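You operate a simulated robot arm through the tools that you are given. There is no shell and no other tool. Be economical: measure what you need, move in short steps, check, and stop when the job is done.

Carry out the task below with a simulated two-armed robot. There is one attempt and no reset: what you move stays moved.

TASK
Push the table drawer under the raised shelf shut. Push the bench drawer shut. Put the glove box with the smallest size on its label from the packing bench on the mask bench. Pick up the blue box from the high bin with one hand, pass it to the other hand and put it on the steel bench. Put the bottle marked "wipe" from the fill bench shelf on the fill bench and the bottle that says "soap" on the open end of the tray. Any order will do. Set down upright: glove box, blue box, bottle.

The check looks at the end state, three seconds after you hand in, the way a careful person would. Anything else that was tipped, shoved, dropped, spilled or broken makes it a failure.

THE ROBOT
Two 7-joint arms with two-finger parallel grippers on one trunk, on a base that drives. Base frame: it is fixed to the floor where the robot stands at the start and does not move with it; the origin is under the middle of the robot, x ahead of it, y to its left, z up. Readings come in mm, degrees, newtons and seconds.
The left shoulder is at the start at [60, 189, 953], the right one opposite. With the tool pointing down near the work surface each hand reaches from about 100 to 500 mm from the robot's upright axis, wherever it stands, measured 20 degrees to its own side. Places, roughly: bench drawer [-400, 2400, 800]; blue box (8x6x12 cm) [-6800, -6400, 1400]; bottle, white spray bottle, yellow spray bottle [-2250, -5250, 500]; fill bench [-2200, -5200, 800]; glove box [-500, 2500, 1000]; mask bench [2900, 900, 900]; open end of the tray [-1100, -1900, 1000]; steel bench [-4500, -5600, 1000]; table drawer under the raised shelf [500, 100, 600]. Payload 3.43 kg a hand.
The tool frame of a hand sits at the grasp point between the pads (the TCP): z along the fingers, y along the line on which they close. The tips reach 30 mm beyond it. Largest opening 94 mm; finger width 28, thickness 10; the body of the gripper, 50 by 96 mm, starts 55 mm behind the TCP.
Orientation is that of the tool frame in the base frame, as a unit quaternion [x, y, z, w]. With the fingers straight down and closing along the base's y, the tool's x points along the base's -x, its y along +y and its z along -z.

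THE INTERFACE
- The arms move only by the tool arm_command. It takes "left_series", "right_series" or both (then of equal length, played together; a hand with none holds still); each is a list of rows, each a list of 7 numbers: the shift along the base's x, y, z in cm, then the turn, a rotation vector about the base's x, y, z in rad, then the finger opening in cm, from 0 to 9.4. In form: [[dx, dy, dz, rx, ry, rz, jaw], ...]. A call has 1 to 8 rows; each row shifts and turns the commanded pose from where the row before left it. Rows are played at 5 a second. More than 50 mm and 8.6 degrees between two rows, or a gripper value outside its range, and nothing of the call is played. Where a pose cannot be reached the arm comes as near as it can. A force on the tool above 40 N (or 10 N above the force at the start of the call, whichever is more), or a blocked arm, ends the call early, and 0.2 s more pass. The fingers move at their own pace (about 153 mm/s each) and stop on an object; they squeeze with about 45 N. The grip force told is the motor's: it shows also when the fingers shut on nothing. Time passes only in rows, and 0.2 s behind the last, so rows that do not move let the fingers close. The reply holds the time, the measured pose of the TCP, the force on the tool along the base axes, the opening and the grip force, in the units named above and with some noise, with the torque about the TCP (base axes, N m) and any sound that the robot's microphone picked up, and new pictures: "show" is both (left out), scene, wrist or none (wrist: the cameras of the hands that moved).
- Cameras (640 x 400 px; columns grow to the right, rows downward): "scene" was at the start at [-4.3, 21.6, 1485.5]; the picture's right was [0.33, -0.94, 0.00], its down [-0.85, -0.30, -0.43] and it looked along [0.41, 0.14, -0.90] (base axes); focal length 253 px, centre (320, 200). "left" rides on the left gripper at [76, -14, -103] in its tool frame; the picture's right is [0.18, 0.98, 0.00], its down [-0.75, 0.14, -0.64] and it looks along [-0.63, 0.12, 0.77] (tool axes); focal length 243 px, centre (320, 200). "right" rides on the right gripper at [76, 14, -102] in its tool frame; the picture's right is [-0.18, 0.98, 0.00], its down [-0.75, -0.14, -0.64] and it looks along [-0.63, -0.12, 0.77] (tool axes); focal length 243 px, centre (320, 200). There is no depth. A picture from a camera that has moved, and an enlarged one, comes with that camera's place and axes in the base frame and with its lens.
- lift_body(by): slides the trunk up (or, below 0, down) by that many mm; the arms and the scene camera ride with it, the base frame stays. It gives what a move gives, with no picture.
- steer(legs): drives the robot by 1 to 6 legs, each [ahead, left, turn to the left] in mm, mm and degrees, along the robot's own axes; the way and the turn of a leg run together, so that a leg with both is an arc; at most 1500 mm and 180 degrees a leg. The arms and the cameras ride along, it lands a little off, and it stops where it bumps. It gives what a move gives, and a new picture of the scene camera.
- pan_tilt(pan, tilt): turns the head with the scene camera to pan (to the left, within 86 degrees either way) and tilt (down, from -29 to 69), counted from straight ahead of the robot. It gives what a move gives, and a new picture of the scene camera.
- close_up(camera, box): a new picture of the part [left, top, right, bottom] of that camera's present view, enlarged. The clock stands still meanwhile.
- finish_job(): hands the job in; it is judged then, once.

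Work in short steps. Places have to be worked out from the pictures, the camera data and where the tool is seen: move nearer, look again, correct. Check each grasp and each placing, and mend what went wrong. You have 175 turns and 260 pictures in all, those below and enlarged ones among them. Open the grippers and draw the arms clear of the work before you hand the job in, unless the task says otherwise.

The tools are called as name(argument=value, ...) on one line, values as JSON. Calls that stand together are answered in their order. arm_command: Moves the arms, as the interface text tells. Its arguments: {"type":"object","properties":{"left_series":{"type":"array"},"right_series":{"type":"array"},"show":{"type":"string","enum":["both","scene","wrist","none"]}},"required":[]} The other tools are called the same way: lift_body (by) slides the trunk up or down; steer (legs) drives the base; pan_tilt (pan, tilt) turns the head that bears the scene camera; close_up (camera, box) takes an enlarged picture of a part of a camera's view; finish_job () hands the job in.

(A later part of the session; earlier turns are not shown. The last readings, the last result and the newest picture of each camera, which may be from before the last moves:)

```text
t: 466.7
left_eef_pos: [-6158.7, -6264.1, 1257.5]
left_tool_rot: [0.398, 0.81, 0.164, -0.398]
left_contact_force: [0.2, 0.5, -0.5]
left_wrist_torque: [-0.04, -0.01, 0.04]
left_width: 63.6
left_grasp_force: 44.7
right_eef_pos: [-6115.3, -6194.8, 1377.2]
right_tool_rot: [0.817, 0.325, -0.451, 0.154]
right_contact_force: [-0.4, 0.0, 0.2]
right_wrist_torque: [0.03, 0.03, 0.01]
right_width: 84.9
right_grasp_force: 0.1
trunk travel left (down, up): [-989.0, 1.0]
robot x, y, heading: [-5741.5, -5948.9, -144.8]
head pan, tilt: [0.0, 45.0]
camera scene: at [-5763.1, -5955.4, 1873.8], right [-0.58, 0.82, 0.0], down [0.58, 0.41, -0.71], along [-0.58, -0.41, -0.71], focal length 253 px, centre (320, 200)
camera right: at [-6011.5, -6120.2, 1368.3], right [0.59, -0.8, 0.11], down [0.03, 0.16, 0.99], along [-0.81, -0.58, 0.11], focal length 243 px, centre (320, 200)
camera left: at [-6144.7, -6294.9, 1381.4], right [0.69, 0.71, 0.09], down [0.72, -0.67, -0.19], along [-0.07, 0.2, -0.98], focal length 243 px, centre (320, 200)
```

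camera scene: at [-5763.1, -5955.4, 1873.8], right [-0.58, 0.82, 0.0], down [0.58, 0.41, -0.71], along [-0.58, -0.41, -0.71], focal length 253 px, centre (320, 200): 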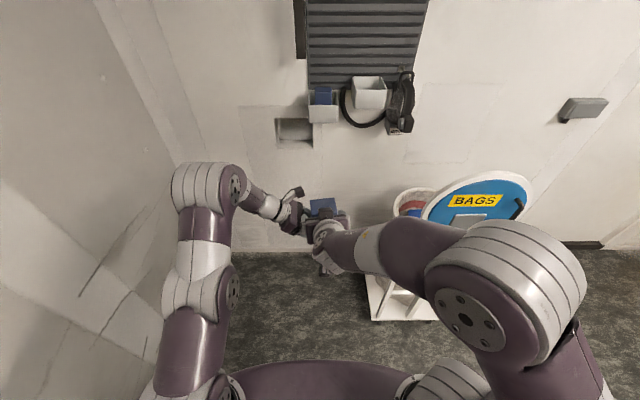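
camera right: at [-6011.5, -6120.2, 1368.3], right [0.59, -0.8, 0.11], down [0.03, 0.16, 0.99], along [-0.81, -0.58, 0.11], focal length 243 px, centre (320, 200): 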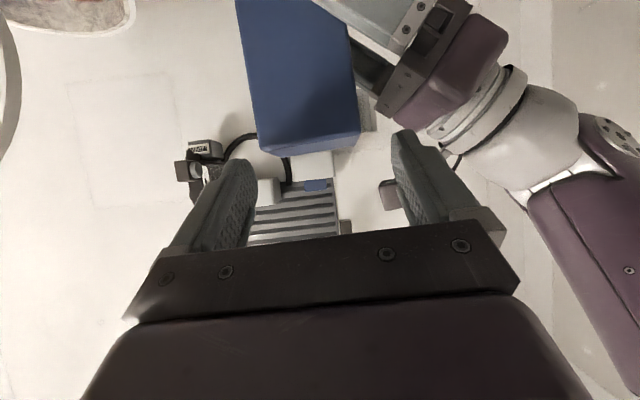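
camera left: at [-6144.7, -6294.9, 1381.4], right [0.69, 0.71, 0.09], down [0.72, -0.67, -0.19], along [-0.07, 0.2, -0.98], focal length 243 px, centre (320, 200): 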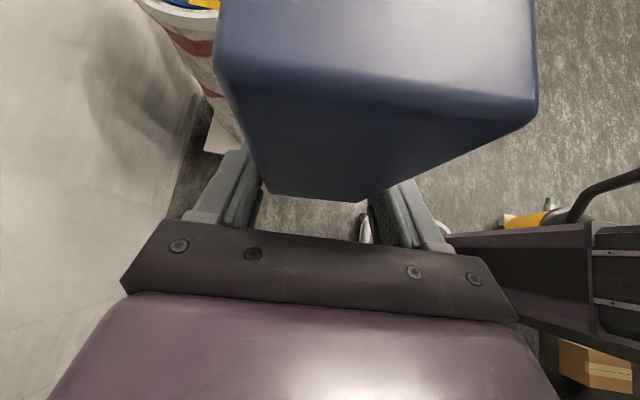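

Handover done: the left hand alone holds the box. I fold the right arm in (tool-down), then drive right 880, back 1250 and turn left 91° to face the steel bench.

arm_command(right_series=[[1.4, 2.2, 0, 0.072, -0.102, 0, 9.4], [1.4, 2.2, -1, 0.072, -0.102, 0, 9.4], [1.4, 2.2, -1, 0.072, -0.102, 0, 9.4], [1.4, 2.2, -1, 0.072, -0.102, 0, 9.4], [1.4, 2.2, -1, 0.072, -0.102, 0, 9.4], [1.4, 2.2, -1, 0.072, -0.102, 0, 9.4], [1.4, 2.2, -1, 0.072, -0.102, 0, 9.4], [1.4, 2.2, -1, 0.072, -0.102, 0, 9.4]], show="none")

steer(legs=[[0, -880, 1.3], [-1250, 0, 0], [0, 0, 90]])

pan_tilt(pan=0, tilt=30)

```text
t: 468.5
left_eef_pos: [-6158.7, -6264.2, 1256.0]
left_tool_rot: [0.398, 0.81, 0.165, -0.399]
left_contact_force: [-0.1, -0.3, -1.7]
left_wrist_torque: [-0.05, -0.02, 0.0]
left_width: 63.4
left_grasp_force: 44.8
right_eef_pos: [-6005.9, -6021.1, 1308.7]
right_tool_rot: [0.936, 0.351, 0.014, 0.038]
right_contact_force: [-0.9, -0.1, 0.2]
right_wrist_torque: [0.0, -0.05, 0.03]
right_width: 93.9
right_grasp_force: 0.1
trunk travel left (down, up): [-989.0, 1.0]
robot x, y, heading: [-5744.6, -5940.8, -144.9]
head pan, tilt: [0.0, 45.0]
```

```text
t: 482.8
left_eef_pos: [-4883.9, -4920.8, 1256.6]
left_tool_rot: [-0.295, 0.853, -0.166, -0.397]
left_contact_force: [0.8, -0.4, -1.6]
left_wrist_torque: [0.05, -0.05, 0.01]
left_width: 63.3
left_grasp_force: 44.5
right_eef_pos: [-5128.8, -4769.6, 1308.7]
right_tool_rot: [0.411, 0.911, 0.036, 0.017]
right_contact_force: [0.6, 0.2, 0.8]
right_wrist_torque: [0.0, -0.01, 0.0]
right_width: 94.3
right_grasp_force: 0.0
trunk travel left (down, up): [-989.0, 1.0]
robot x, y, heading: [-5207.6, -4509.2, -54.5]
head pan, tilt: [0.0, 45.0]
camera scene: at [-5197.2, -4524.5, 1873.8], right [-0.81, -0.58, 0.0], down [-0.41, 0.57, -0.71], along [0.41, -0.57, -0.71], focal length 253 px, centre (320, 200)
```

scene: 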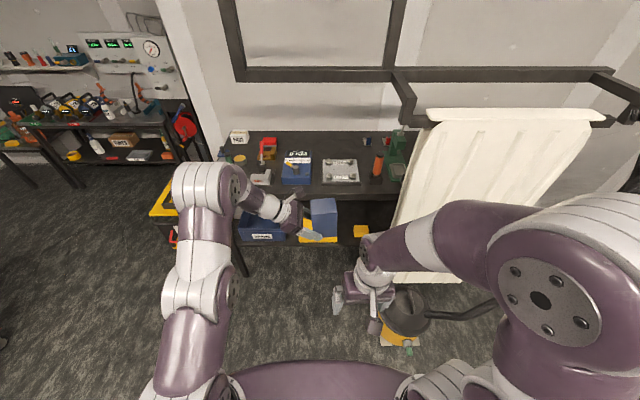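

```text
t: 483.6
left_eef_pos: [-4884.2, -4920.6, 1256.9]
left_tool_rot: [-0.294, 0.853, -0.166, -0.398]
left_contact_force: [-0.3, -0.1, -1.0]
left_wrist_torque: [0.0, -0.02, 0.02]
left_width: 63.7
left_grasp_force: 44.7
right_eef_pos: [-5129.5, -4769.6, 1308.7]
right_tool_rot: [0.412, 0.91, 0.036, 0.016]
right_contact_force: [0.7, -0.6, -0.5]
right_wrist_torque: [-0.02, 0.03, -0.02]
right_width: 93.9
right_grasp_force: 0.0
trunk travel left (down, up): [-989.0, 1.0]
robot x, y, heading: [-5206.4, -4508.3, -54.5]
head pan, tilt: [0.0, 30.0]
camera scene: at [-5191.7, -4531.7, 1896.4], right [-0.81, -0.58, 0.0], down [-0.29, 0.41, -0.87], along [0.5, -0.7, -0.5], focal length 253 px, centre (320, 200)
```

scene: 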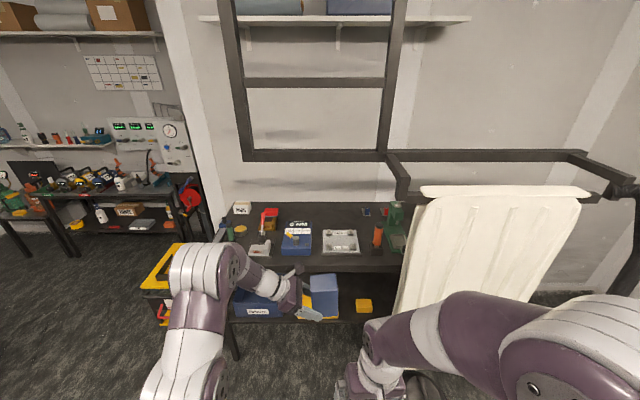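

The bench is square ahead. I zoom onto its surface for a free place.

close_up(camera="scene", box=[200, 190, 430, 330])

```text
2.78 times, centred on (315, 260) of scene
camera zoom: at [-5191.7, -4531.7, 1896.4], right [-0.81, -0.58, 0.0], down [-0.29, 0.41, -0.87], along [0.5, -0.7, -0.5], focal length 703 px, centre (334, 33)
```

zoom: 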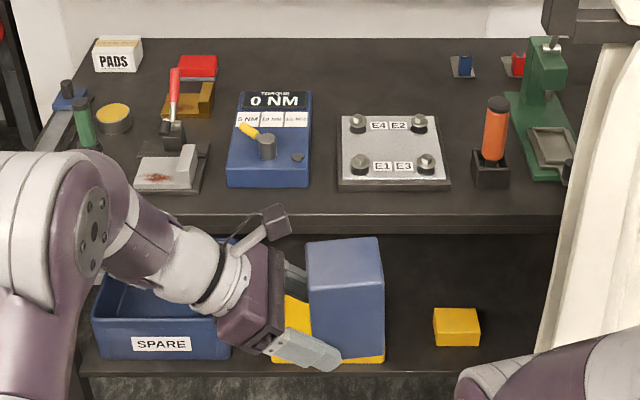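

The bench is crowded: only a ~70 mm front strip and a far back area are free, and this sideways grip needs room behind the box. I'll regrasp with the left hand itself from the front: first set the box on the free part of the red cart's top. I back 520 and move left 2090 to the cart.

steer(legs=[[-520, 0, 1], [0, 1400, 0], [0, 694, 0]])

close_up(camera="scene", box=[160, 150, 560, 400])

```text
t: 496.4
left_eef_pos: [-3541.1, -3285.0, 1256.1]
left_tool_rot: [-0.299, 0.852, -0.168, -0.396]
left_contact_force: [-0.6, 0.1, -1.7]
left_wrist_torque: [0.04, -0.07, -0.02]
left_width: 63.4
left_grasp_force: 45.0
right_eef_pos: [-3787.4, -3136.6, 1308.7]
right_tool_rot: [0.407, 0.912, 0.037, 0.017]
right_contact_force: [-0.3, 0.2, -0.3]
right_wrist_torque: [0.01, -0.03, -0.01]
right_width: 93.9
right_grasp_force: 0.0
trunk travel left (down, up): [-989.0, 1.0]
robot x, y, heading: [-3865.3, -2871.6, -53.8]
head pan, tilt: [0.0, 30.0]
camera scene: at [-3852.9, -2899.1, 1896.5], right [-0.81, -0.59, 0.0], down [-0.29, 0.4, -0.87], along [0.51, -0.7, -0.5], focal length 253 px, centre (320, 200)
```

scene: 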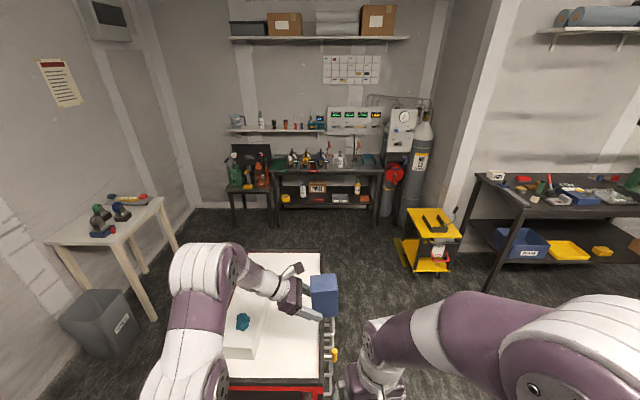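

```text
1.60 times, centred on (360, 275) of scene
camera zoom: at [-3852.9, -2899.1, 1896.5], right [-0.81, -0.59, 0.0], down [-0.29, 0.4, -0.87], along [0.51, -0.7, -0.5], focal length 404 px, centre (256, 80)
```

zoom: 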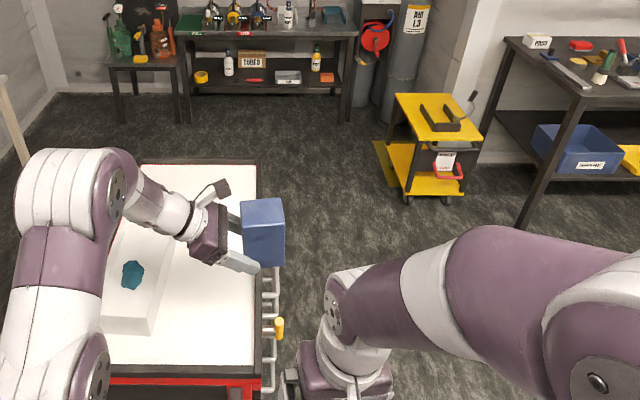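

The cart's free strip (≈200 mm) lies at its right edge beside the GLOVES box. I move left 62 and ahead 80, then lower the trunk 240.

steer(legs=[[80, 62, 0]])

lift_body(by=-240)

close_up(camera="scene", box=[200, 200, 400, 400])

```text
t: 497.6
left_eef_pos: [-3446.6, -3310.1, 1258.7]
left_tool_rot: [-0.299, 0.852, -0.17, -0.394]
left_contact_force: [-0.4, -1.2, -0.3]
left_wrist_torque: [0.06, -0.08, 0.0]
left_width: 63.4
left_grasp_force: 45.2
right_eef_pos: [-3694.6, -3161.2, 1309.8]
right_tool_rot: [0.406, 0.913, 0.037, 0.018]
right_contact_force: [-0.9, 0.5, 0.5]
right_wrist_torque: [0.02, -0.02, 0.04]
right_width: 94.1
right_grasp_force: 0.0
trunk travel left (down, up): [-989.0, 1.0]
robot x, y, heading: [-3767.9, -2901.6, -53.9]
head pan, tilt: [0.0, 30.0]
camera scene: at [-3762.1, -2923.8, 1896.6], right [-0.81, -0.59, 0.0], down [-0.29, 0.4, -0.87], along [0.51, -0.7, -0.5], focal length 253 px, centre (320, 200)
```

scene: 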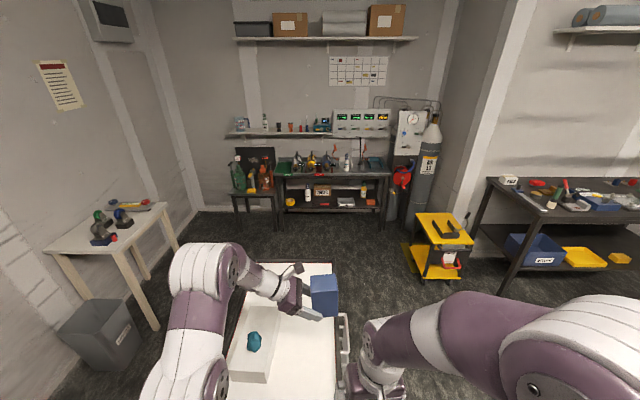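

```text
t: 500.1
left_eef_pos: [-3442.8, -3310.6, 1016.3]
left_tool_rot: [-0.299, 0.851, -0.168, -0.397]
left_contact_force: [-0.6, 0.4, -2.1]
left_wrist_torque: [0.01, -0.03, 0.01]
left_width: 63.3
left_grasp_force: 44.6
right_eef_pos: [-3689.4, -3162.9, 1068.5]
right_tool_rot: [0.406, 0.913, 0.037, 0.017]
right_contact_force: [0.5, -0.4, 0.0]
right_wrist_torque: [0.01, -0.03, -0.03]
right_width: 93.8
right_grasp_force: 0.2
trunk travel left (down, up): [-749.0, 241.0]
robot x, y, heading: [-3776.4, -2898.8, -54.0]
head pan, tilt: [0.0, 30.0]
```

```text
2.00 times, centred on (300, 300) of scene
camera zoom: at [-3755.2, -2925.3, 1656.5], right [-0.81, -0.59, 0.0], down [-0.3, 0.4, -0.87], along [0.51, -0.7, -0.5], focal length 505 px, centre (360, 0)
```

zoom: 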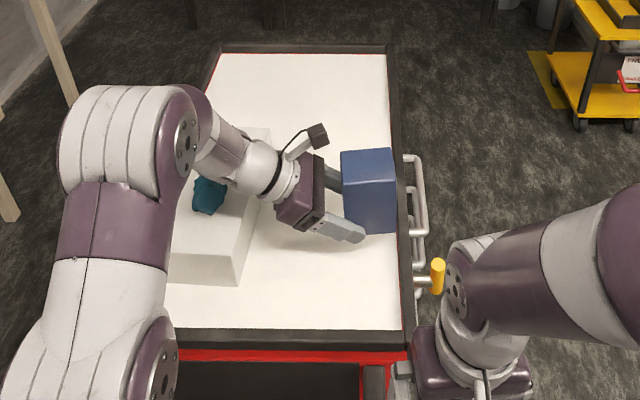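

The box is just inside the cart's right rim. I shift 20 mm left and lower in small lifts.

steer(legs=[[0, 22, 0]])

lift_body(by=-20)

lift_body(by=-10)

lift_body(by=-6)

```text
t: 500.9
left_eef_pos: [-3427.7, -3299.8, 1017.0]
left_tool_rot: [-0.299, 0.852, -0.168, -0.396]
left_contact_force: [-0.1, -1.0, -1.6]
left_wrist_torque: [0.05, -0.07, -0.01]
left_width: 63.4
left_grasp_force: 45.3
right_eef_pos: [-3675.1, -3151.1, 1067.9]
right_tool_rot: [0.405, 0.913, 0.038, 0.017]
right_contact_force: [0.3, -0.5, -0.1]
right_wrist_torque: [0.01, -0.01, 0.0]
right_width: 94.0
right_grasp_force: 0.0
trunk travel left (down, up): [-749.0, 241.0]
robot x, y, heading: [-3756.5, -2890.8, -53.8]
head pan, tilt: [0.0, 30.0]
camera scene: at [-3741.4, -2915.0, 1656.5], right [-0.81, -0.59, 0.0], down [-0.29, 0.4, -0.87], along [0.51, -0.7, -0.5], focal length 253 px, centre (320, 200)
```

scene: 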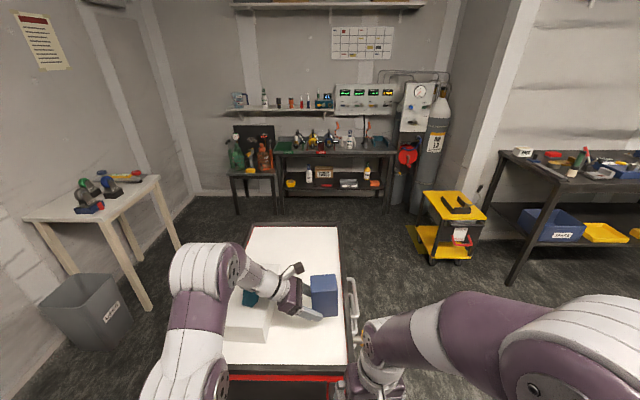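

```text
t: 501.6
left_eef_pos: [-3426.0, -3298.1, 997.3]
left_tool_rot: [-0.298, 0.852, -0.168, -0.396]
left_contact_force: [0.5, 0.7, -1.3]
left_wrist_torque: [0.0, -0.06, -0.04]
left_width: 63.3
left_grasp_force: 44.7
right_eef_pos: [-3671.9, -3148.8, 1049.5]
right_tool_rot: [0.405, 0.913, 0.036, 0.017]
right_contact_force: [-0.1, -0.1, 0.8]
right_wrist_torque: [-0.04, -0.01, 0.01]
right_width: 93.9
right_grasp_force: 0.1
trunk travel left (down, up): [-729.0, 261.0]
robot x, y, heading: [-3750.4, -2888.3, -53.9]
head pan, tilt: [0.0, 30.0]
```

```text
t: 502.1
left_eef_pos: [-3425.9, -3299.6, 985.7]
left_tool_rot: [-0.299, 0.851, -0.168, -0.397]
left_contact_force: [-0.4, -0.8, -1.3]
left_wrist_torque: [-0.02, -0.03, -0.02]
left_width: 63.2
left_grasp_force: 45.4
right_eef_pos: [-3673.1, -3149.0, 1038.5]
right_tool_rot: [0.405, 0.913, 0.037, 0.016]
right_contact_force: [-0.7, 0.3, 0.1]
right_wrist_torque: [0.02, -0.01, -0.02]
right_width: 94.2
right_grasp_force: 0.1
trunk travel left (down, up): [-719.0, 271.0]
robot x, y, heading: [-3755.0, -2891.9, -53.7]
head pan, tilt: [0.0, 30.0]
```

```text
t: 502.7
left_eef_pos: [-3426.2, -3298.5, 980.2]
left_tool_rot: [-0.299, 0.851, -0.169, -0.397]
left_contact_force: [0.4, -0.9, -0.9]
left_wrist_torque: [0.04, -0.03, -0.03]
left_width: 63.3
left_grasp_force: 45.3
right_eef_pos: [-3672.8, -3148.7, 1033.2]
right_tool_rot: [0.405, 0.913, 0.037, 0.016]
right_contact_force: [-0.3, 0.3, 0.1]
right_wrist_torque: [0.01, -0.03, -0.03]
right_width: 94.0
right_grasp_force: 0.0
trunk travel left (down, up): [-713.0, 277.0]
robot x, y, heading: [-3753.5, -2885.6, -53.4]
head pan, tilt: [0.0, 30.0]
```

No contact at box bottom ≈953. I continue lowering in 8 mm lifts.

lift_body(by=-8)

lift_body(by=-8)

lift_body(by=-8)

close_up(camera="left", box=[0, 0, 640, 400])

```text
t: 503.3
left_eef_pos: [-3426.8, -3298.6, 971.6]
left_tool_rot: [-0.299, 0.851, -0.169, -0.397]
left_contact_force: [0.5, -0.3, -1.0]
left_wrist_torque: [0.05, -0.03, 0.02]
left_width: 63.6
left_grasp_force: 45.0
right_eef_pos: [-3672.9, -3148.1, 1024.4]
right_tool_rot: [0.405, 0.913, 0.037, 0.016]
right_contact_force: [0.0, 0.5, -0.7]
right_wrist_torque: [0.02, -0.01, -0.01]
right_width: 94.2
right_grasp_force: 0.1
trunk travel left (down, up): [-705.0, 285.0]
robot x, y, heading: [-3753.0, -2889.4, -53.6]
head pan, tilt: [0.0, 30.0]
```

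```text
t: 503.8
left_eef_pos: [-3426.1, -3298.1, 965.4]
left_tool_rot: [-0.298, 0.852, -0.168, -0.397]
left_contact_force: [0.0, 0.5, -0.5]
left_wrist_torque: [0.07, -0.02, 0.0]
left_width: 63.1
left_grasp_force: 45.2
right_eef_pos: [-3673.6, -3149.4, 1016.4]
right_tool_rot: [0.406, 0.913, 0.036, 0.016]
right_contact_force: [-1.1, -0.4, 0.2]
right_wrist_torque: [0.03, 0.0, 0.0]
right_width: 94.0
right_grasp_force: 0.1
trunk travel left (down, up): [-697.0, 293.0]
robot x, y, heading: [-3754.0, -2886.8, -53.8]
head pan, tilt: [0.0, 30.0]
```

```text
t: 504.4
left_eef_pos: [-3426.0, -3299.0, 956.9]
left_tool_rot: [-0.299, 0.852, -0.168, -0.396]
left_contact_force: [0.2, 0.4, -0.5]
left_wrist_torque: [0.04, -0.05, 0.01]
left_width: 63.3
left_grasp_force: 44.6
right_eef_pos: [-3672.8, -3148.4, 1008.7]
right_tool_rot: [0.406, 0.913, 0.037, 0.017]
right_contact_force: [0.1, 0.7, 0.1]
right_wrist_torque: [0.02, 0.0, -0.01]
right_width: 93.9
right_grasp_force: 0.1
trunk travel left (down, up): [-689.0, 301.0]
robot x, y, heading: [-3755.6, -2887.4, -53.6]
head pan, tilt: [0.0, 30.0]
```

```text
1.00 times, centred on (320, 200) of left
camera zoom: at [-3396.5, -3284.8, 1081.2], right [-0.73, 0.68, 0.09], down [0.66, 0.73, -0.19], along [-0.2, -0.07, -0.98], focal length 243 px, centre (320, 200)
```

zoom: 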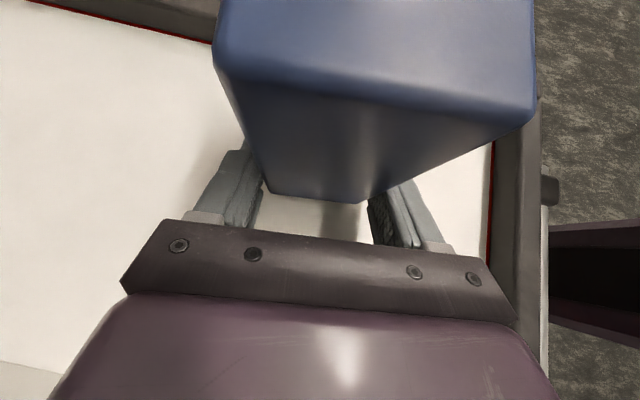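

Still a little above the surface. I go on in 7 mm steps.

lift_body(by=-7)

lift_body(by=-7)

lift_body(by=-7)

lift_body(by=-7)

```text
t: 505.0
left_eef_pos: [-3425.4, -3298.8, 949.9]
left_tool_rot: [-0.298, 0.852, -0.168, -0.397]
left_contact_force: [-0.9, -0.2, -0.9]
left_wrist_torque: [0.01, -0.02, 0.01]
left_width: 63.8
left_grasp_force: 44.9
right_eef_pos: [-3673.0, -3150.2, 1000.9]
right_tool_rot: [0.406, 0.913, 0.036, 0.016]
right_contact_force: [-0.2, -0.5, -0.2]
right_wrist_torque: [-0.01, 0.03, -0.01]
right_width: 93.9
right_grasp_force: 0.2
trunk travel left (down, up): [-682.0, 308.0]
robot x, y, heading: [-3753.3, -2888.1, -53.9]
head pan, tilt: [0.0, 30.0]
```

```text
t: 505.5
left_eef_pos: [-3426.5, -3296.5, 947.9]
left_tool_rot: [-0.298, 0.851, -0.171, -0.397]
left_contact_force: [2.5, -0.9, 26.8]
left_wrist_torque: [0.46, 0.81, 0.13]
left_width: 63.2
left_grasp_force: 45.0
right_eef_pos: [-3673.8, -3147.6, 995.6]
right_tool_rot: [0.406, 0.913, 0.036, 0.017]
right_contact_force: [0.6, -0.5, -0.3]
right_wrist_torque: [-0.02, 0.0, -0.04]
right_width: 94.0
right_grasp_force: 0.0
trunk travel left (down, up): [-675.0, 315.0]
robot x, y, heading: [-3756.0, -2890.1, -53.7]
head pan, tilt: [0.0, 30.0]
```

```text
t: 505.9
left_eef_pos: [-3425.2, -3298.9, 946.8]
left_tool_rot: [-0.297, 0.851, -0.173, -0.398]
left_contact_force: [-2.2, 7.9, 12.6]
left_wrist_torque: [0.49, 0.52, -0.21]
left_width: 63.3
left_grasp_force: 44.8
right_eef_pos: [-3673.7, -3147.5, 993.4]
right_tool_rot: [0.405, 0.913, 0.036, 0.017]
right_contact_force: [-1.6, -0.5, 0.8]
right_wrist_torque: [0.0, 0.06, 0.02]
right_width: 94.0
right_grasp_force: 0.1
trunk travel left (down, up): [-674.0, 316.0]
robot x, y, heading: [-3756.9, -2887.2, -53.7]
head pan, tilt: [0.0, 30.0]
stopped: the force on the tool passed its limit (the readings are from after the stop); the commanded pose is now the measured one
```

```text
t: 506.3
left_eef_pos: [-3425.4, -3301.5, 946.7]
left_tool_rot: [-0.295, 0.849, -0.178, -0.4]
left_contact_force: [-2.3, 9.5, 19.7]
left_wrist_torque: [0.63, 0.77, -0.33]
left_width: 63.5
left_grasp_force: 45.1
right_eef_pos: [-3673.0, -3149.3, 989.1]
right_tool_rot: [0.405, 0.914, 0.035, 0.017]
right_contact_force: [0.7, 0.3, 0.2]
right_wrist_torque: [0.01, 0.01, 0.02]
right_width: 94.2
right_grasp_force: 0.0
trunk travel left (down, up): [-668.0, 322.0]
robot x, y, heading: [-3752.8, -2886.7, -53.8]
head pan, tilt: [0.0, 30.0]
stopped: the force on the tool passed its limit (the readings are from after the stop); the commanded pose is now the measured one
```

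The box stands on the cart. I lift 5 mm to relieve, open the left hand gently, then withdraw it up-left.

lift_body(by=6)

arm_command(left_series=[[0, 0, 0, 0, 0, 0, 6.6], [0, 0, 0, 0, 0, 0, 7.2], [0, 0, 0, 0, 0, 0, 8.2], [0, 0, 0, 0, 0, 0, 9.4], [0, 0, 0, 0, 0, 0, 9.4]], show="wrist")

```text
t: 506.9
left_eef_pos: [-3423.9, -3302.4, 949.7]
left_tool_rot: [-0.297, 0.849, -0.178, -0.399]
left_contact_force: [0.2, 0.9, -0.9]
left_wrist_torque: [0.01, -0.02, 0.01]
left_width: 63.4
left_grasp_force: 45.0
right_eef_pos: [-3672.6, -3148.8, 993.2]
right_tool_rot: [0.406, 0.913, 0.036, 0.017]
right_contact_force: [0.1, -0.3, 1.0]
right_wrist_torque: [-0.05, 0.01, 0.04]
right_width: 94.1
right_grasp_force: 0.1
trunk travel left (down, up): [-674.0, 316.0]
robot x, y, heading: [-3753.5, -2889.1, -53.8]
head pan, tilt: [0.0, 30.0]
```

```text
t: 508.1
left_eef_pos: [-3425.4, -3301.5, 950.2]
left_tool_rot: [-0.296, 0.85, -0.176, -0.399]
left_contact_force: [-0.3, -0.1, 1.1]
left_wrist_torque: [0.0, -0.01, 0.02]
left_width: 94.0
left_grasp_force: 0.1
right_eef_pos: [-3672.0, -3148.8, 993.9]
right_tool_rot: [0.406, 0.913, 0.036, 0.016]
right_contact_force: [-0.4, 0.4, 0.0]
right_wrist_torque: [0.0, 0.0, 0.0]
right_width: 93.8
right_grasp_force: 0.1
trunk travel left (down, up): [-674.0, 316.0]
robot x, y, heading: [-3754.5, -2889.6, -53.8]
head pan, tilt: [0.0, 30.0]
camera left: at [-3394.6, -3286.2, 1074.8], right [-0.73, 0.68, 0.08], down [0.66, 0.73, -0.2], along [-0.2, -0.09, -0.98], focal length 243 px, centre (320, 200)
```

left: 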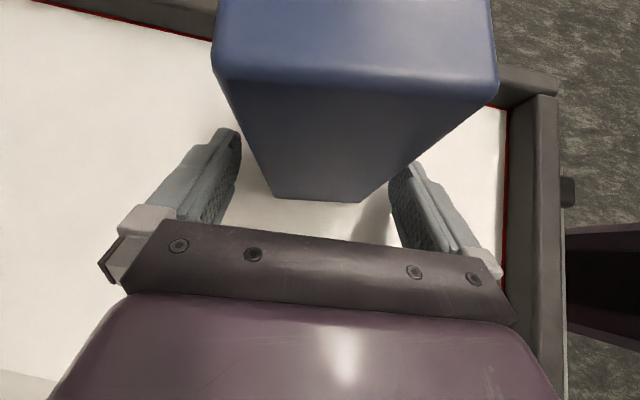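

The box stands upright on the cart. I raise straight up 250, back off 350, and turn the left hand into the forward pitched pose in one compound rotation.

lift_body(by=250)

steer(legs=[[-350, 0, 0]])

arm_command(left_series=[[1.6, -0.1, -0.5, -0.0194, -0.1248, -0.0655, 9.4], [1.6, -0.1, -0.5, -0.0194, -0.1248, -0.0655, 9.4], [1.6, -0.1, -0.5, -0.0194, -0.1248, -0.0655, 9.4], [1.6, -0.1, -0.5, -0.0194, -0.1248, -0.0655, 9.4], [1.6, -0.1, -0.5, -0.0194, -0.1248, -0.0655, 9.4], [1.6, -0.1, -0.5, -0.0194, -0.1248, -0.0655, 9.4], [1.6, -0.1, -0.5, -0.0194, -0.1248, -0.0655, 9.4], [1.6, -0.1, -0.5, -0.0194, -0.1248, -0.0655, 9.4]], show="none")

arm_command(left_series=[[1.6, -0.1, -0.5, -0.0194, -0.1248, -0.0655, 9.4], [1.6, -0.1, -0.5, -0.0194, -0.1248, -0.0655, 9.4], [1.6, -0.1, -0.5, -0.0194, -0.1248, -0.0655, 9.4], [1.6, -0.1, -0.5, -0.0194, -0.1248, -0.0655, 9.4], [1.6, -0.1, -0.5, -0.0194, -0.1248, -0.0655, 9.4], [1.6, -0.1, -0.5, -0.0194, -0.1248, -0.0655, 9.4], [1.6, -0.1, -0.5, -0.0194, -0.1248, -0.0655, 9.4], [1.6, -0.1, -0.5, -0.0194, -0.1248, -0.0655, 9.4]], show="none")

```text
t: 510.6
left_eef_pos: [-3424.3, -3302.7, 1201.0]
left_tool_rot: [-0.296, 0.85, -0.176, -0.399]
left_contact_force: [-0.7, -0.3, 0.4]
left_wrist_torque: [-0.01, -0.01, 0.02]
left_width: 93.9
left_grasp_force: 0.1
right_eef_pos: [-3672.9, -3149.4, 1244.1]
right_tool_rot: [0.406, 0.913, 0.036, 0.017]
right_contact_force: [0.1, 0.5, -0.2]
right_wrist_torque: [0.01, 0.02, -0.04]
right_width: 94.2
right_grasp_force: 0.0
trunk travel left (down, up): [-924.0, 66.0]
robot x, y, heading: [-3750.6, -2887.5, -53.7]
head pan, tilt: [0.0, 30.0]
```

```text
t: 512.9
left_eef_pos: [-3633.6, -3028.2, 1199.0]
left_tool_rot: [-0.289, 0.852, -0.173, -0.4]
left_contact_force: [0.0, 0.1, 0.3]
left_wrist_torque: [0.02, -0.01, -0.01]
left_width: 94.2
left_grasp_force: 0.0
right_eef_pos: [-3878.6, -2870.7, 1244.4]
right_tool_rot: [0.413, 0.91, 0.037, 0.017]
right_contact_force: [-0.8, 0.1, -0.9]
right_wrist_torque: [0.03, -0.04, 0.01]
right_width: 94.2
right_grasp_force: 0.1
trunk travel left (down, up): [-924.0, 66.0]
robot x, y, heading: [-3956.3, -2605.9, -54.4]
head pan, tilt: [0.0, 30.0]
camera scene: at [-3939.8, -2633.4, 1831.9], right [-0.82, -0.58, 0.0], down [-0.29, 0.41, -0.87], along [0.5, -0.71, -0.5], focal length 253 px, centre (320, 200)
```

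scene: 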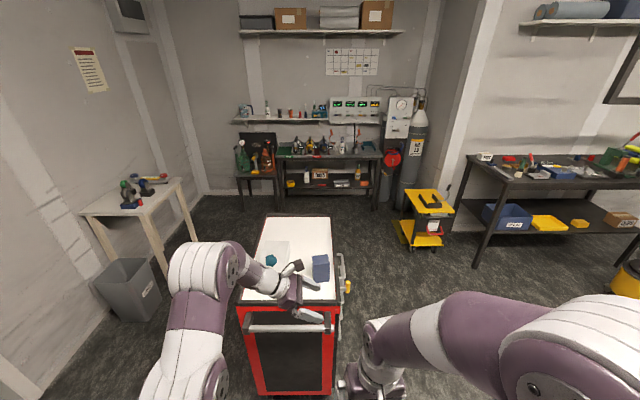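

```text
t: 514.7
left_eef_pos: [-3504.9, -3034.9, 1159.0]
left_tool_rot: [0.079, 0.966, -0.247, 0.002]
left_contact_force: [0.7, -0.6, 0.7]
left_wrist_torque: [0.01, 0.02, 0.01]
left_width: 94.0
left_grasp_force: 0.2
right_eef_pos: [-3880.6, -2870.3, 1242.8]
right_tool_rot: [0.414, 0.909, 0.036, 0.016]
right_contact_force: [-0.1, 0.8, -0.3]
right_wrist_torque: [0.01, -0.02, 0.04]
right_width: 94.3
right_grasp_force: 0.0
trunk travel left (down, up): [-924.0, 66.0]
robot x, y, heading: [-3952.5, -2606.8, -54.7]
head pan, tilt: [0.0, 30.0]
```

```text
t: 516.5
left_eef_pos: [-3378.1, -3041.8, 1122.6]
left_tool_rot: [0.422, 0.776, -0.242, 0.403]
left_contact_force: [0.4, -0.3, 0.3]
left_wrist_torque: [0.0, -0.01, -0.02]
left_width: 94.0
left_grasp_force: 0.0
right_eef_pos: [-3879.9, -2870.4, 1243.8]
right_tool_rot: [0.414, 0.909, 0.036, 0.017]
right_contact_force: [0.3, 0.1, 0.8]
right_wrist_torque: [0.0, 0.03, -0.01]
right_width: 94.0
right_grasp_force: 0.1
trunk travel left (down, up): [-924.0, 66.0]
robot x, y, heading: [-3957.8, -2611.7, -54.9]
head pan, tilt: [0.0, 30.0]
```

The left hand is in the forward pitched pose. The box is at about (−3448,−3318). I lower 112, shift right 216 and ahead 70, and look through the left camera.

lift_body(by=-112)

steer(legs=[[0, -216, 0], [60, 0, 0]])

close_up(camera="left", box=[0, 0, 640, 400])

```text
t: 517.9
left_eef_pos: [-3377.8, -3042.3, 1011.1]
left_tool_rot: [0.422, 0.776, -0.24, 0.403]
left_contact_force: [-0.4, 0.5, -0.1]
left_wrist_torque: [0.0, 0.02, 0.04]
left_width: 93.9
left_grasp_force: 0.0
right_eef_pos: [-3880.3, -2869.6, 1132.6]
right_tool_rot: [0.414, 0.91, 0.036, 0.017]
right_contact_force: [-0.7, -0.2, -0.1]
right_wrist_torque: [-0.01, 0.02, -0.04]
right_width: 94.3
right_grasp_force: 0.1
trunk travel left (down, up): [-812.0, 178.0]
robot x, y, heading: [-3955.4, -2611.1, -54.8]
head pan, tilt: [0.0, 30.0]
```

```text
t: 520.2
left_eef_pos: [-3522.0, -3215.7, 1011.9]
left_tool_rot: [0.421, 0.776, -0.24, 0.404]
left_contact_force: [-0.1, -0.2, 0.1]
left_wrist_torque: [0.0, 0.0, -0.01]
left_width: 93.9
left_grasp_force: 0.0
right_eef_pos: [-4024.8, -3043.6, 1131.5]
right_tool_rot: [0.413, 0.91, 0.036, 0.017]
right_contact_force: [-1.0, -0.6, 0.4]
right_wrist_torque: [0.0, -0.02, 0.0]
right_width: 93.6
right_grasp_force: 0.0
trunk travel left (down, up): [-812.0, 178.0]
robot x, y, heading: [-4101.5, -2783.8, -54.6]
head pan, tilt: [0.0, 30.0]
camera scene: at [-4087.0, -2804.6, 1720.1], right [-0.81, -0.58, 0.0], down [-0.29, 0.41, -0.87], along [0.5, -0.71, -0.5], focal length 253 px, centre (320, 200)
```

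scene: 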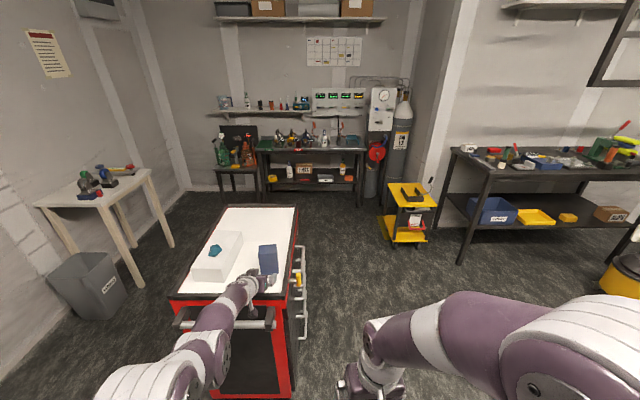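

```text
1.00 times, centred on (320, 200) of left
camera zoom: at [-3601.8, -3114.8, 1006.4], right [0.77, 0.6, -0.19], down [0.09, 0.19, 0.98], along [0.63, -0.77, 0.09], focal length 243 px, centre (320, 200)
```

zoom: 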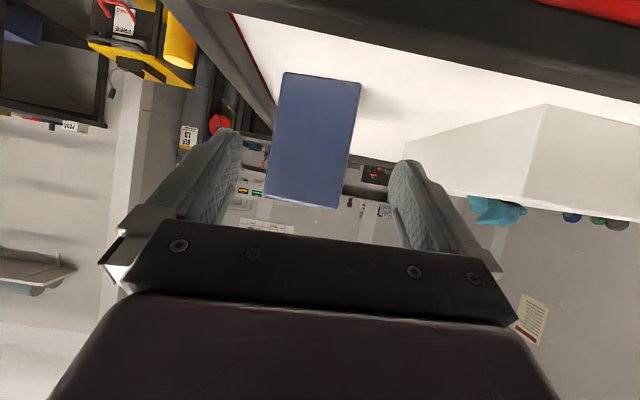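

The box faces roughly heading −51°, the hand −59°. I yaw the hand +7.5° and move 100 ahead, 21 right, then check.

arm_command(left_series=[[0, 0, 0, 0, 0, 0.13, 9.4], [0, 0, 0, 0, 0, 0, 9.4]], show="none")

steer(legs=[[100, -21, 0]])

close_up(camera="left", box=[0, 0, 640, 400])

```text
t: 520.8
left_eef_pos: [-3520.0, -3215.7, 1009.7]
left_tool_rot: [0.37, 0.803, -0.213, 0.417]
left_contact_force: [0.6, 0.6, -1.0]
left_wrist_torque: [-0.01, 0.0, 0.0]
left_width: 94.0
left_grasp_force: 0.1
right_eef_pos: [-4022.8, -3047.1, 1131.6]
right_tool_rot: [0.413, 0.91, 0.037, 0.016]
right_contact_force: [-0.4, 0.7, -0.6]
right_wrist_torque: [0.02, 0.01, -0.02]
right_width: 93.8
right_grasp_force: 0.2
trunk travel left (down, up): [-812.0, 178.0]
robot x, y, heading: [-4102.7, -2781.8, -54.6]
head pan, tilt: [0.0, 30.0]
```

```text
t: 521.9
left_eef_pos: [-3478.6, -3308.5, 1010.8]
left_tool_rot: [0.37, 0.803, -0.213, 0.416]
left_contact_force: [-0.2, -0.4, 0.0]
left_wrist_torque: [0.01, 0.02, 0.03]
left_width: 93.9
left_grasp_force: 0.1
right_eef_pos: [-3981.7, -3139.0, 1132.1]
right_tool_rot: [0.411, 0.911, 0.036, 0.017]
right_contact_force: [0.0, 0.1, 0.7]
right_wrist_torque: [0.01, -0.03, 0.01]
right_width: 94.1
right_grasp_force: 0.1
trunk travel left (down, up): [-812.0, 178.0]
robot x, y, heading: [-4061.1, -2878.6, -54.7]
head pan, tilt: [0.0, 30.0]
camera scene: at [-4044.2, -2901.1, 1720.0], right [-0.81, -0.58, 0.0], down [-0.29, 0.41, -0.87], along [0.5, -0.7, -0.5], focal length 253 px, centre (320, 200)
```

scene: 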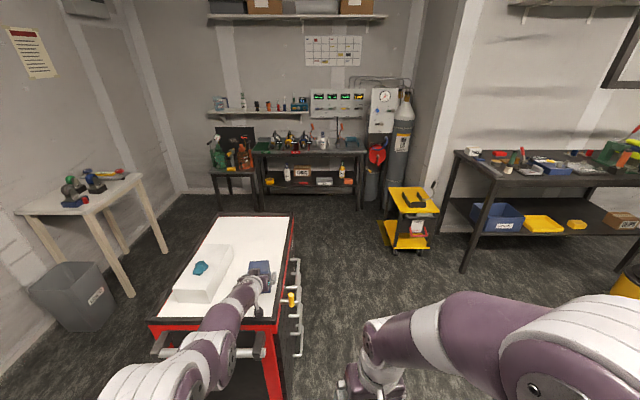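

```text
1.00 times, centred on (320, 200) of left
camera zoom: at [-3571.5, -3220.7, 1006.1], right [0.69, 0.7, -0.19], down [0.07, 0.19, 0.98], along [0.72, -0.69, 0.09], focal length 243 px, centre (320, 200)
```

zoom: 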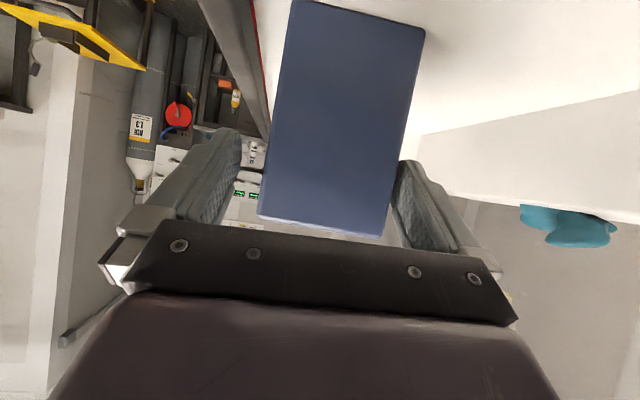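

Centred; the box is turned ~5° more than the hand. I yaw +4.5°, lower 15, advance 50 (7 left) and close.

arm_command(left_series=[[0, 0, -1.5, 0, 0, 0.08, 9.4], [0, 0, 0, 0, 0, 0, 9.4]], show="none")

steer(legs=[[50, 7, 0]])

arm_command(left_series=[[0, 0, 0, 0, 0, 0, 8.6], [0, 0, 0, 0, 0, 0, 7], [0, 0, 0, 0, 0, 0, 6], [0, 0, 0, 0, 0, 0, 6]], show="wrist")

```text
t: 522.5
left_eef_pos: [-3478.5, -3308.9, 995.6]
left_tool_rot: [0.337, 0.817, -0.196, 0.425]
left_contact_force: [-0.3, -0.3, 0.4]
left_wrist_torque: [-0.02, 0.0, 0.03]
left_width: 94.0
left_grasp_force: 0.1
right_eef_pos: [-3982.5, -3138.0, 1132.9]
right_tool_rot: [0.412, 0.91, 0.037, 0.016]
right_contact_force: [-0.2, 0.5, -0.3]
right_wrist_torque: [-0.03, 0.0, 0.01]
right_width: 93.9
right_grasp_force: 0.1
trunk travel left (down, up): [-812.0, 178.0]
robot x, y, heading: [-4056.7, -2877.7, -54.6]
head pan, tilt: [0.0, 30.0]
```

```text
t: 523.5
left_eef_pos: [-3445.7, -3346.0, 998.8]
left_tool_rot: [0.337, 0.816, -0.197, 0.426]
left_contact_force: [0.1, -0.2, 0.3]
left_wrist_torque: [0.02, 0.01, -0.01]
left_width: 94.2
left_grasp_force: 0.2
right_eef_pos: [-3947.2, -3175.4, 1132.4]
right_tool_rot: [0.412, 0.91, 0.035, 0.018]
right_contact_force: [0.0, 0.0, 0.7]
right_wrist_torque: [0.01, 0.02, -0.01]
right_width: 94.0
right_grasp_force: 0.0
trunk travel left (down, up): [-812.0, 178.0]
robot x, y, heading: [-4021.2, -2915.7, -54.7]
head pan, tilt: [0.0, 30.0]
camera scene: at [-4011.1, -2936.9, 1720.1], right [-0.81, -0.58, 0.0], down [-0.29, 0.41, -0.87], along [0.5, -0.71, -0.5], focal length 253 px, centre (320, 200)
```

scene: 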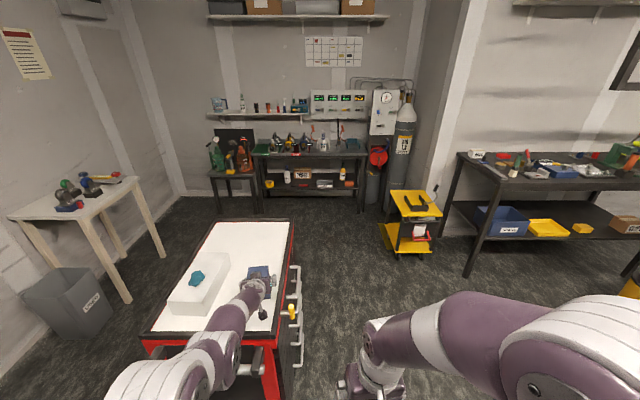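

```text
t: 524.5
left_eef_pos: [-3444.5, -3347.2, 995.7]
left_tool_rot: [0.338, 0.817, -0.196, 0.424]
left_contact_force: [-0.7, 0.1, -1.0]
left_wrist_torque: [0.0, 0.0, 0.01]
left_width: 78.9
left_grasp_force: 45.4
right_eef_pos: [-3946.7, -3176.6, 1132.6]
right_tool_rot: [0.412, 0.91, 0.036, 0.018]
right_contact_force: [-0.4, 0.7, 0.2]
right_wrist_torque: [0.0, 0.0, -0.01]
right_width: 93.7
right_grasp_force: 0.0
trunk travel left (down, up): [-812.0, 178.0]
robot x, y, heading: [-4027.2, -2917.7, -54.4]
head pan, tilt: [0.0, 30.0]
camera left: at [-3543.1, -3266.1, 991.7], right [0.63, 0.75, -0.19], down [0.05, 0.2, 0.98], along [0.77, -0.63, 0.09], focal length 243 px, centre (320, 200)
```

left: 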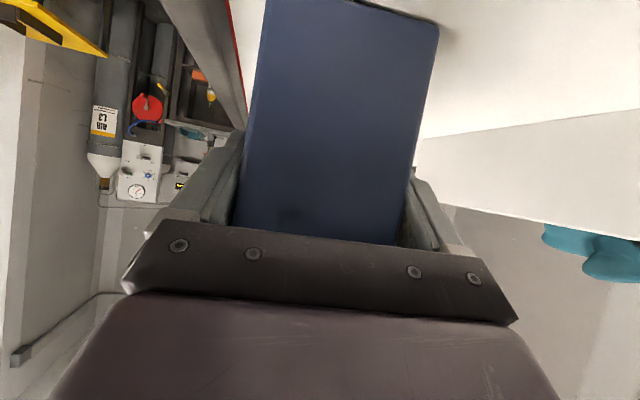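

Regripped from the front (78.9 mm, base 76 mm below TCP). I lift 170, back off, drive to the steel bench, and turn so the box is square to the bench; then look.

lift_body(by=175)

steer(legs=[[-120, 0, 0.6], [0, -1400, 0], [0, -520, 0], [0, 0, -6.5], [780, 0, 0]])

pan_tilt(pan=5, tilt=45)

close_up(camera="scene", box=[150, 60, 450, 250])

```text
t: 526.4
left_eef_pos: [-3443.6, -3348.6, 1170.0]
left_tool_rot: [0.338, 0.817, -0.196, 0.424]
left_contact_force: [0.1, 0.3, -1.1]
left_wrist_torque: [0.0, 0.01, 0.0]
left_width: 79.1
left_grasp_force: 45.0
right_eef_pos: [-3946.6, -3177.3, 1306.1]
right_tool_rot: [0.412, 0.91, 0.036, 0.017]
right_contact_force: [-0.2, 0.4, 0.1]
right_wrist_torque: [0.01, -0.01, 0.01]
right_width: 94.0
right_grasp_force: 0.1
trunk travel left (down, up): [-987.0, 3.0]
robot x, y, heading: [-4023.4, -2917.3, -54.8]
head pan, tilt: [0.0, 30.0]
```

```text
t: 541.4
left_eef_pos: [-4635.1, -5113.8, 1171.0]
left_tool_rot: [0.353, 0.81, -0.205, 0.421]
left_contact_force: [0.5, -1.4, -0.9]
left_wrist_torque: [-0.01, 0.02, -0.04]
left_width: 78.8
left_grasp_force: 45.4
right_eef_pos: [-5131.3, -4925.5, 1306.9]
right_tool_rot: [0.429, 0.902, 0.036, 0.018]
right_contact_force: [-1.0, 0.0, -0.1]
right_wrist_torque: [0.0, 0.02, 0.02]
right_width: 94.0
right_grasp_force: 0.1
trunk travel left (down, up): [-987.0, 3.0]
robot x, y, heading: [-5196.6, -4658.9, -56.6]
head pan, tilt: [0.0, 30.0]
camera scene: at [-5184.7, -4684.9, 1895.0], right [-0.84, -0.55, 0.0], down [-0.27, 0.42, -0.87], along [0.48, -0.72, -0.5], focal length 253 px, centre (320, 200)
```

scene: 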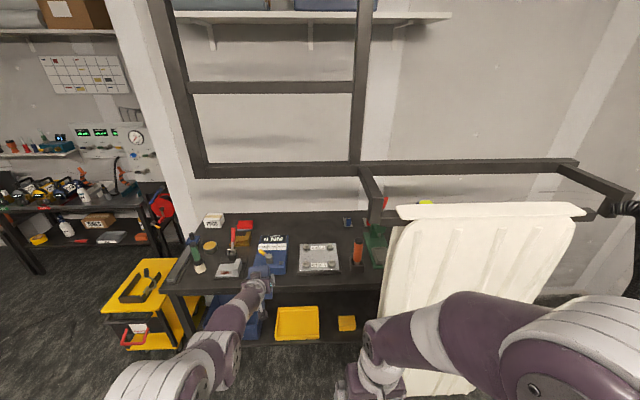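

```text
t: 542.1
left_eef_pos: [-4635.6, -5115.9, 1170.1]
left_tool_rot: [0.353, 0.811, -0.204, 0.421]
left_contact_force: [-0.1, -0.1, -0.6]
left_wrist_torque: [-0.01, 0.02, 0.02]
left_width: 78.7
left_grasp_force: 44.8
right_eef_pos: [-5130.5, -4926.0, 1305.9]
right_tool_rot: [0.429, 0.902, 0.036, 0.017]
right_contact_force: [-0.2, -0.5, -0.3]
right_wrist_torque: [-0.03, 0.02, 0.03]
right_width: 93.9
right_grasp_force: 0.2
trunk travel left (down, up): [-987.0, 3.0]
robot x, y, heading: [-5201.4, -4664.3, -56.8]
head pan, tilt: [5.0, 45.0]
camera scene: at [-5182.9, -4674.8, 1872.4], right [-0.78, -0.62, 0.0], down [-0.44, 0.55, -0.71], along [0.44, -0.55, -0.71], focal length 253 px, centre (320, 200)
```

scene: 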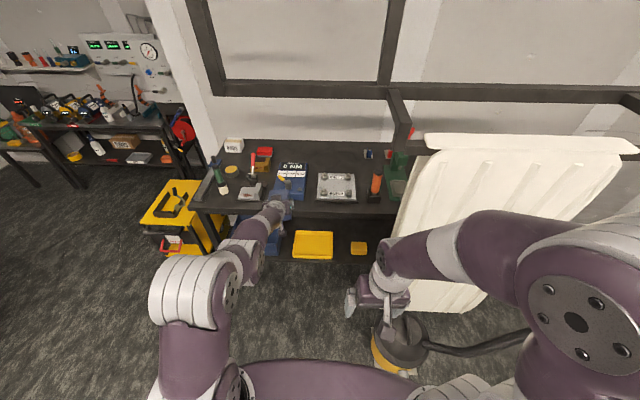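

```text
2.11 times, centred on (300, 155) of scene
camera zoom: at [-5182.9, -4674.8, 1872.4], right [-0.78, -0.62, 0.0], down [-0.44, 0.55, -0.71], along [0.44, -0.55, -0.71], focal length 532 px, centre (362, 295)
```

zoom: 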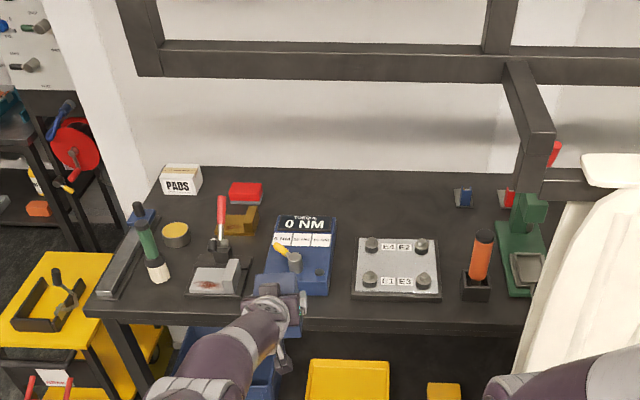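

Bench top z≈986, edge at l≈−1513; the strip before the blue torque box is ~72 mm deep. I turn −4.1°, move 167 ahead and 38 left, then lower 85 and inspect.

steer(legs=[[0, 0, -4.1], [162, 38, 0]])

lift_body(by=-80)

close_up(camera="scene", box=[190, 100, 370, 260])

close_up(camera="left", box=[0, 0, 640, 400])

```text
t: 544.0
left_eef_pos: [-4555.7, -5273.3, 1173.4]
left_tool_rot: [0.379, 0.798, -0.218, 0.416]
left_contact_force: [0.3, -1.6, -0.9]
left_wrist_torque: [0.02, 0.0, 0.03]
left_width: 78.5
left_grasp_force: 45.0
right_eef_pos: [-5037.1, -5052.4, 1307.8]
right_tool_rot: [0.459, 0.888, 0.034, 0.019]
right_contact_force: [-0.7, -0.1, 0.6]
right_wrist_torque: [-0.02, -0.03, -0.02]
right_width: 93.9
right_grasp_force: 0.1
trunk travel left (down, up): [-987.0, 3.0]
robot x, y, heading: [-5084.6, -4782.4, -60.4]
head pan, tilt: [5.0, 45.0]
camera scene: at [-5073.8, -4796.6, 1872.4], right [-0.82, -0.57, 0.0], down [-0.4, 0.58, -0.71], along [0.4, -0.58, -0.71], focal length 253 px, centre (320, 200)
```

scene: 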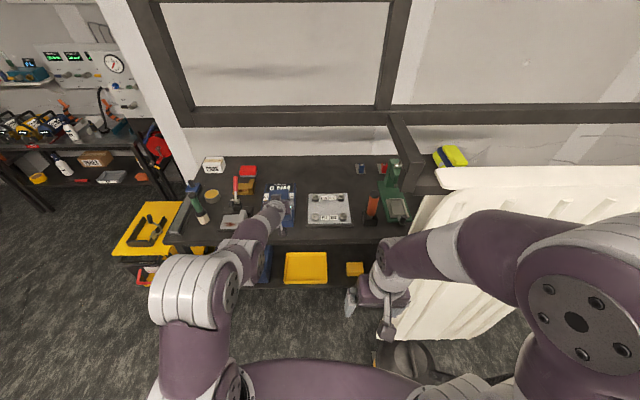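

```text
t: 545.2
left_eef_pos: [-4552.0, -5273.0, 1091.4]
left_tool_rot: [0.379, 0.799, -0.217, 0.413]
left_contact_force: [1.0, 0.7, -0.3]
left_wrist_torque: [0.02, 0.0, 0.0]
left_width: 78.8
left_grasp_force: 45.4
right_eef_pos: [-5035.2, -5054.5, 1226.5]
right_tool_rot: [0.458, 0.888, 0.036, 0.019]
right_contact_force: [0.5, 0.0, 0.1]
right_wrist_torque: [-0.01, -0.01, 0.0]
right_width: 94.2
right_grasp_force: 0.0
trunk travel left (down, up): [-907.0, 83.0]
robot x, y, heading: [-5081.9, -4787.8, -60.3]
head pan, tilt: [5.0, 45.0]
```

```text
2.50 times, centred on (280, 180) of scene
camera zoom: at [-5071.0, -4799.4, 1792.4], right [-0.82, -0.57, 0.0], down [-0.4, 0.58, -0.71], along [0.4, -0.58, -0.71], focal length 632 px, centre (420, 250)
```

zoom: 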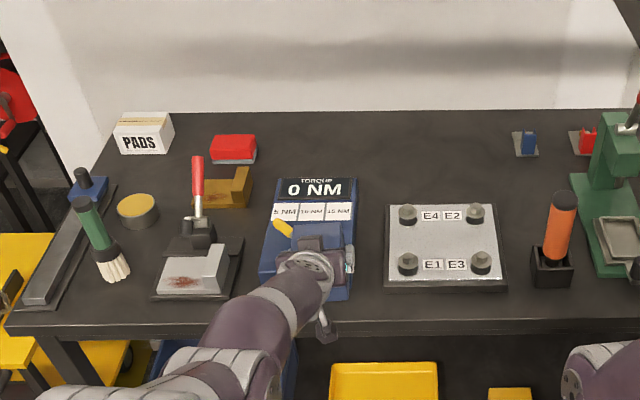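

```text
1.00 times, centred on (320, 200) of left
camera zoom: at [-4642.6, -5184.2, 1086.7], right [0.7, 0.68, -0.19], down [0.07, 0.19, 0.98], along [0.71, -0.7, 0.09], focal length 243 px, centre (320, 200)
```

zoom: 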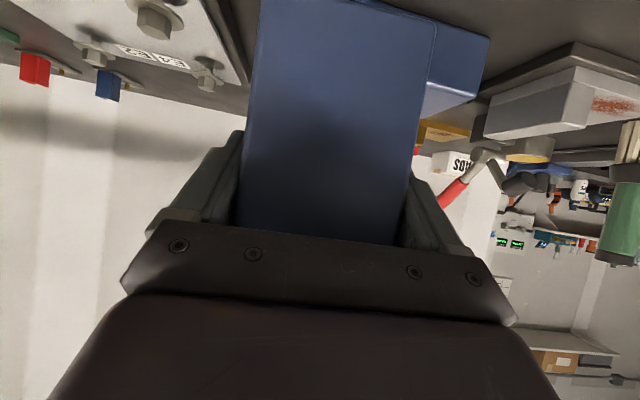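

Well placed: TCP l −1546, heading −53.1°, box clear of the torque box behind. I lower with guarded small steps.

arm_command(left_series=[[0, 0, -0.8, 0, 0, 0, 6], [0, 0, -0.7, 0, 0, 0, 6], [0, 0, -0.6, 0, 0, 0, 6], [0, 0, -0.5, 0, 0, 0, 6], [0, 0, -0.5, 0, 0, 0, 6], [0, 0, -0.5, 0, 0, 0, 6], [0, 0, -0.5, 0, 0, 0, 6], [0, 0, -0.5, 0, 0, 0, 6]], show="none")

```text
t: 547.0
left_eef_pos: [-4553.2, -5275.9, 1044.4]
left_tool_rot: [0.38, 0.798, -0.218, 0.413]
left_contact_force: [0.2, 0.0, -2.2]
left_wrist_torque: [0.01, -0.01, -0.01]
left_width: 79.0
left_grasp_force: 45.0
right_eef_pos: [-5034.9, -5054.8, 1227.4]
right_tool_rot: [0.458, 0.888, 0.035, 0.018]
right_contact_force: [-0.4, -0.8, 0.0]
right_wrist_torque: [0.0, 0.01, -0.01]
right_width: 93.9
right_grasp_force: 0.0
trunk travel left (down, up): [-907.0, 83.0]
robot x, y, heading: [-5084.4, -4788.3, -60.5]
head pan, tilt: [5.0, 45.0]
```

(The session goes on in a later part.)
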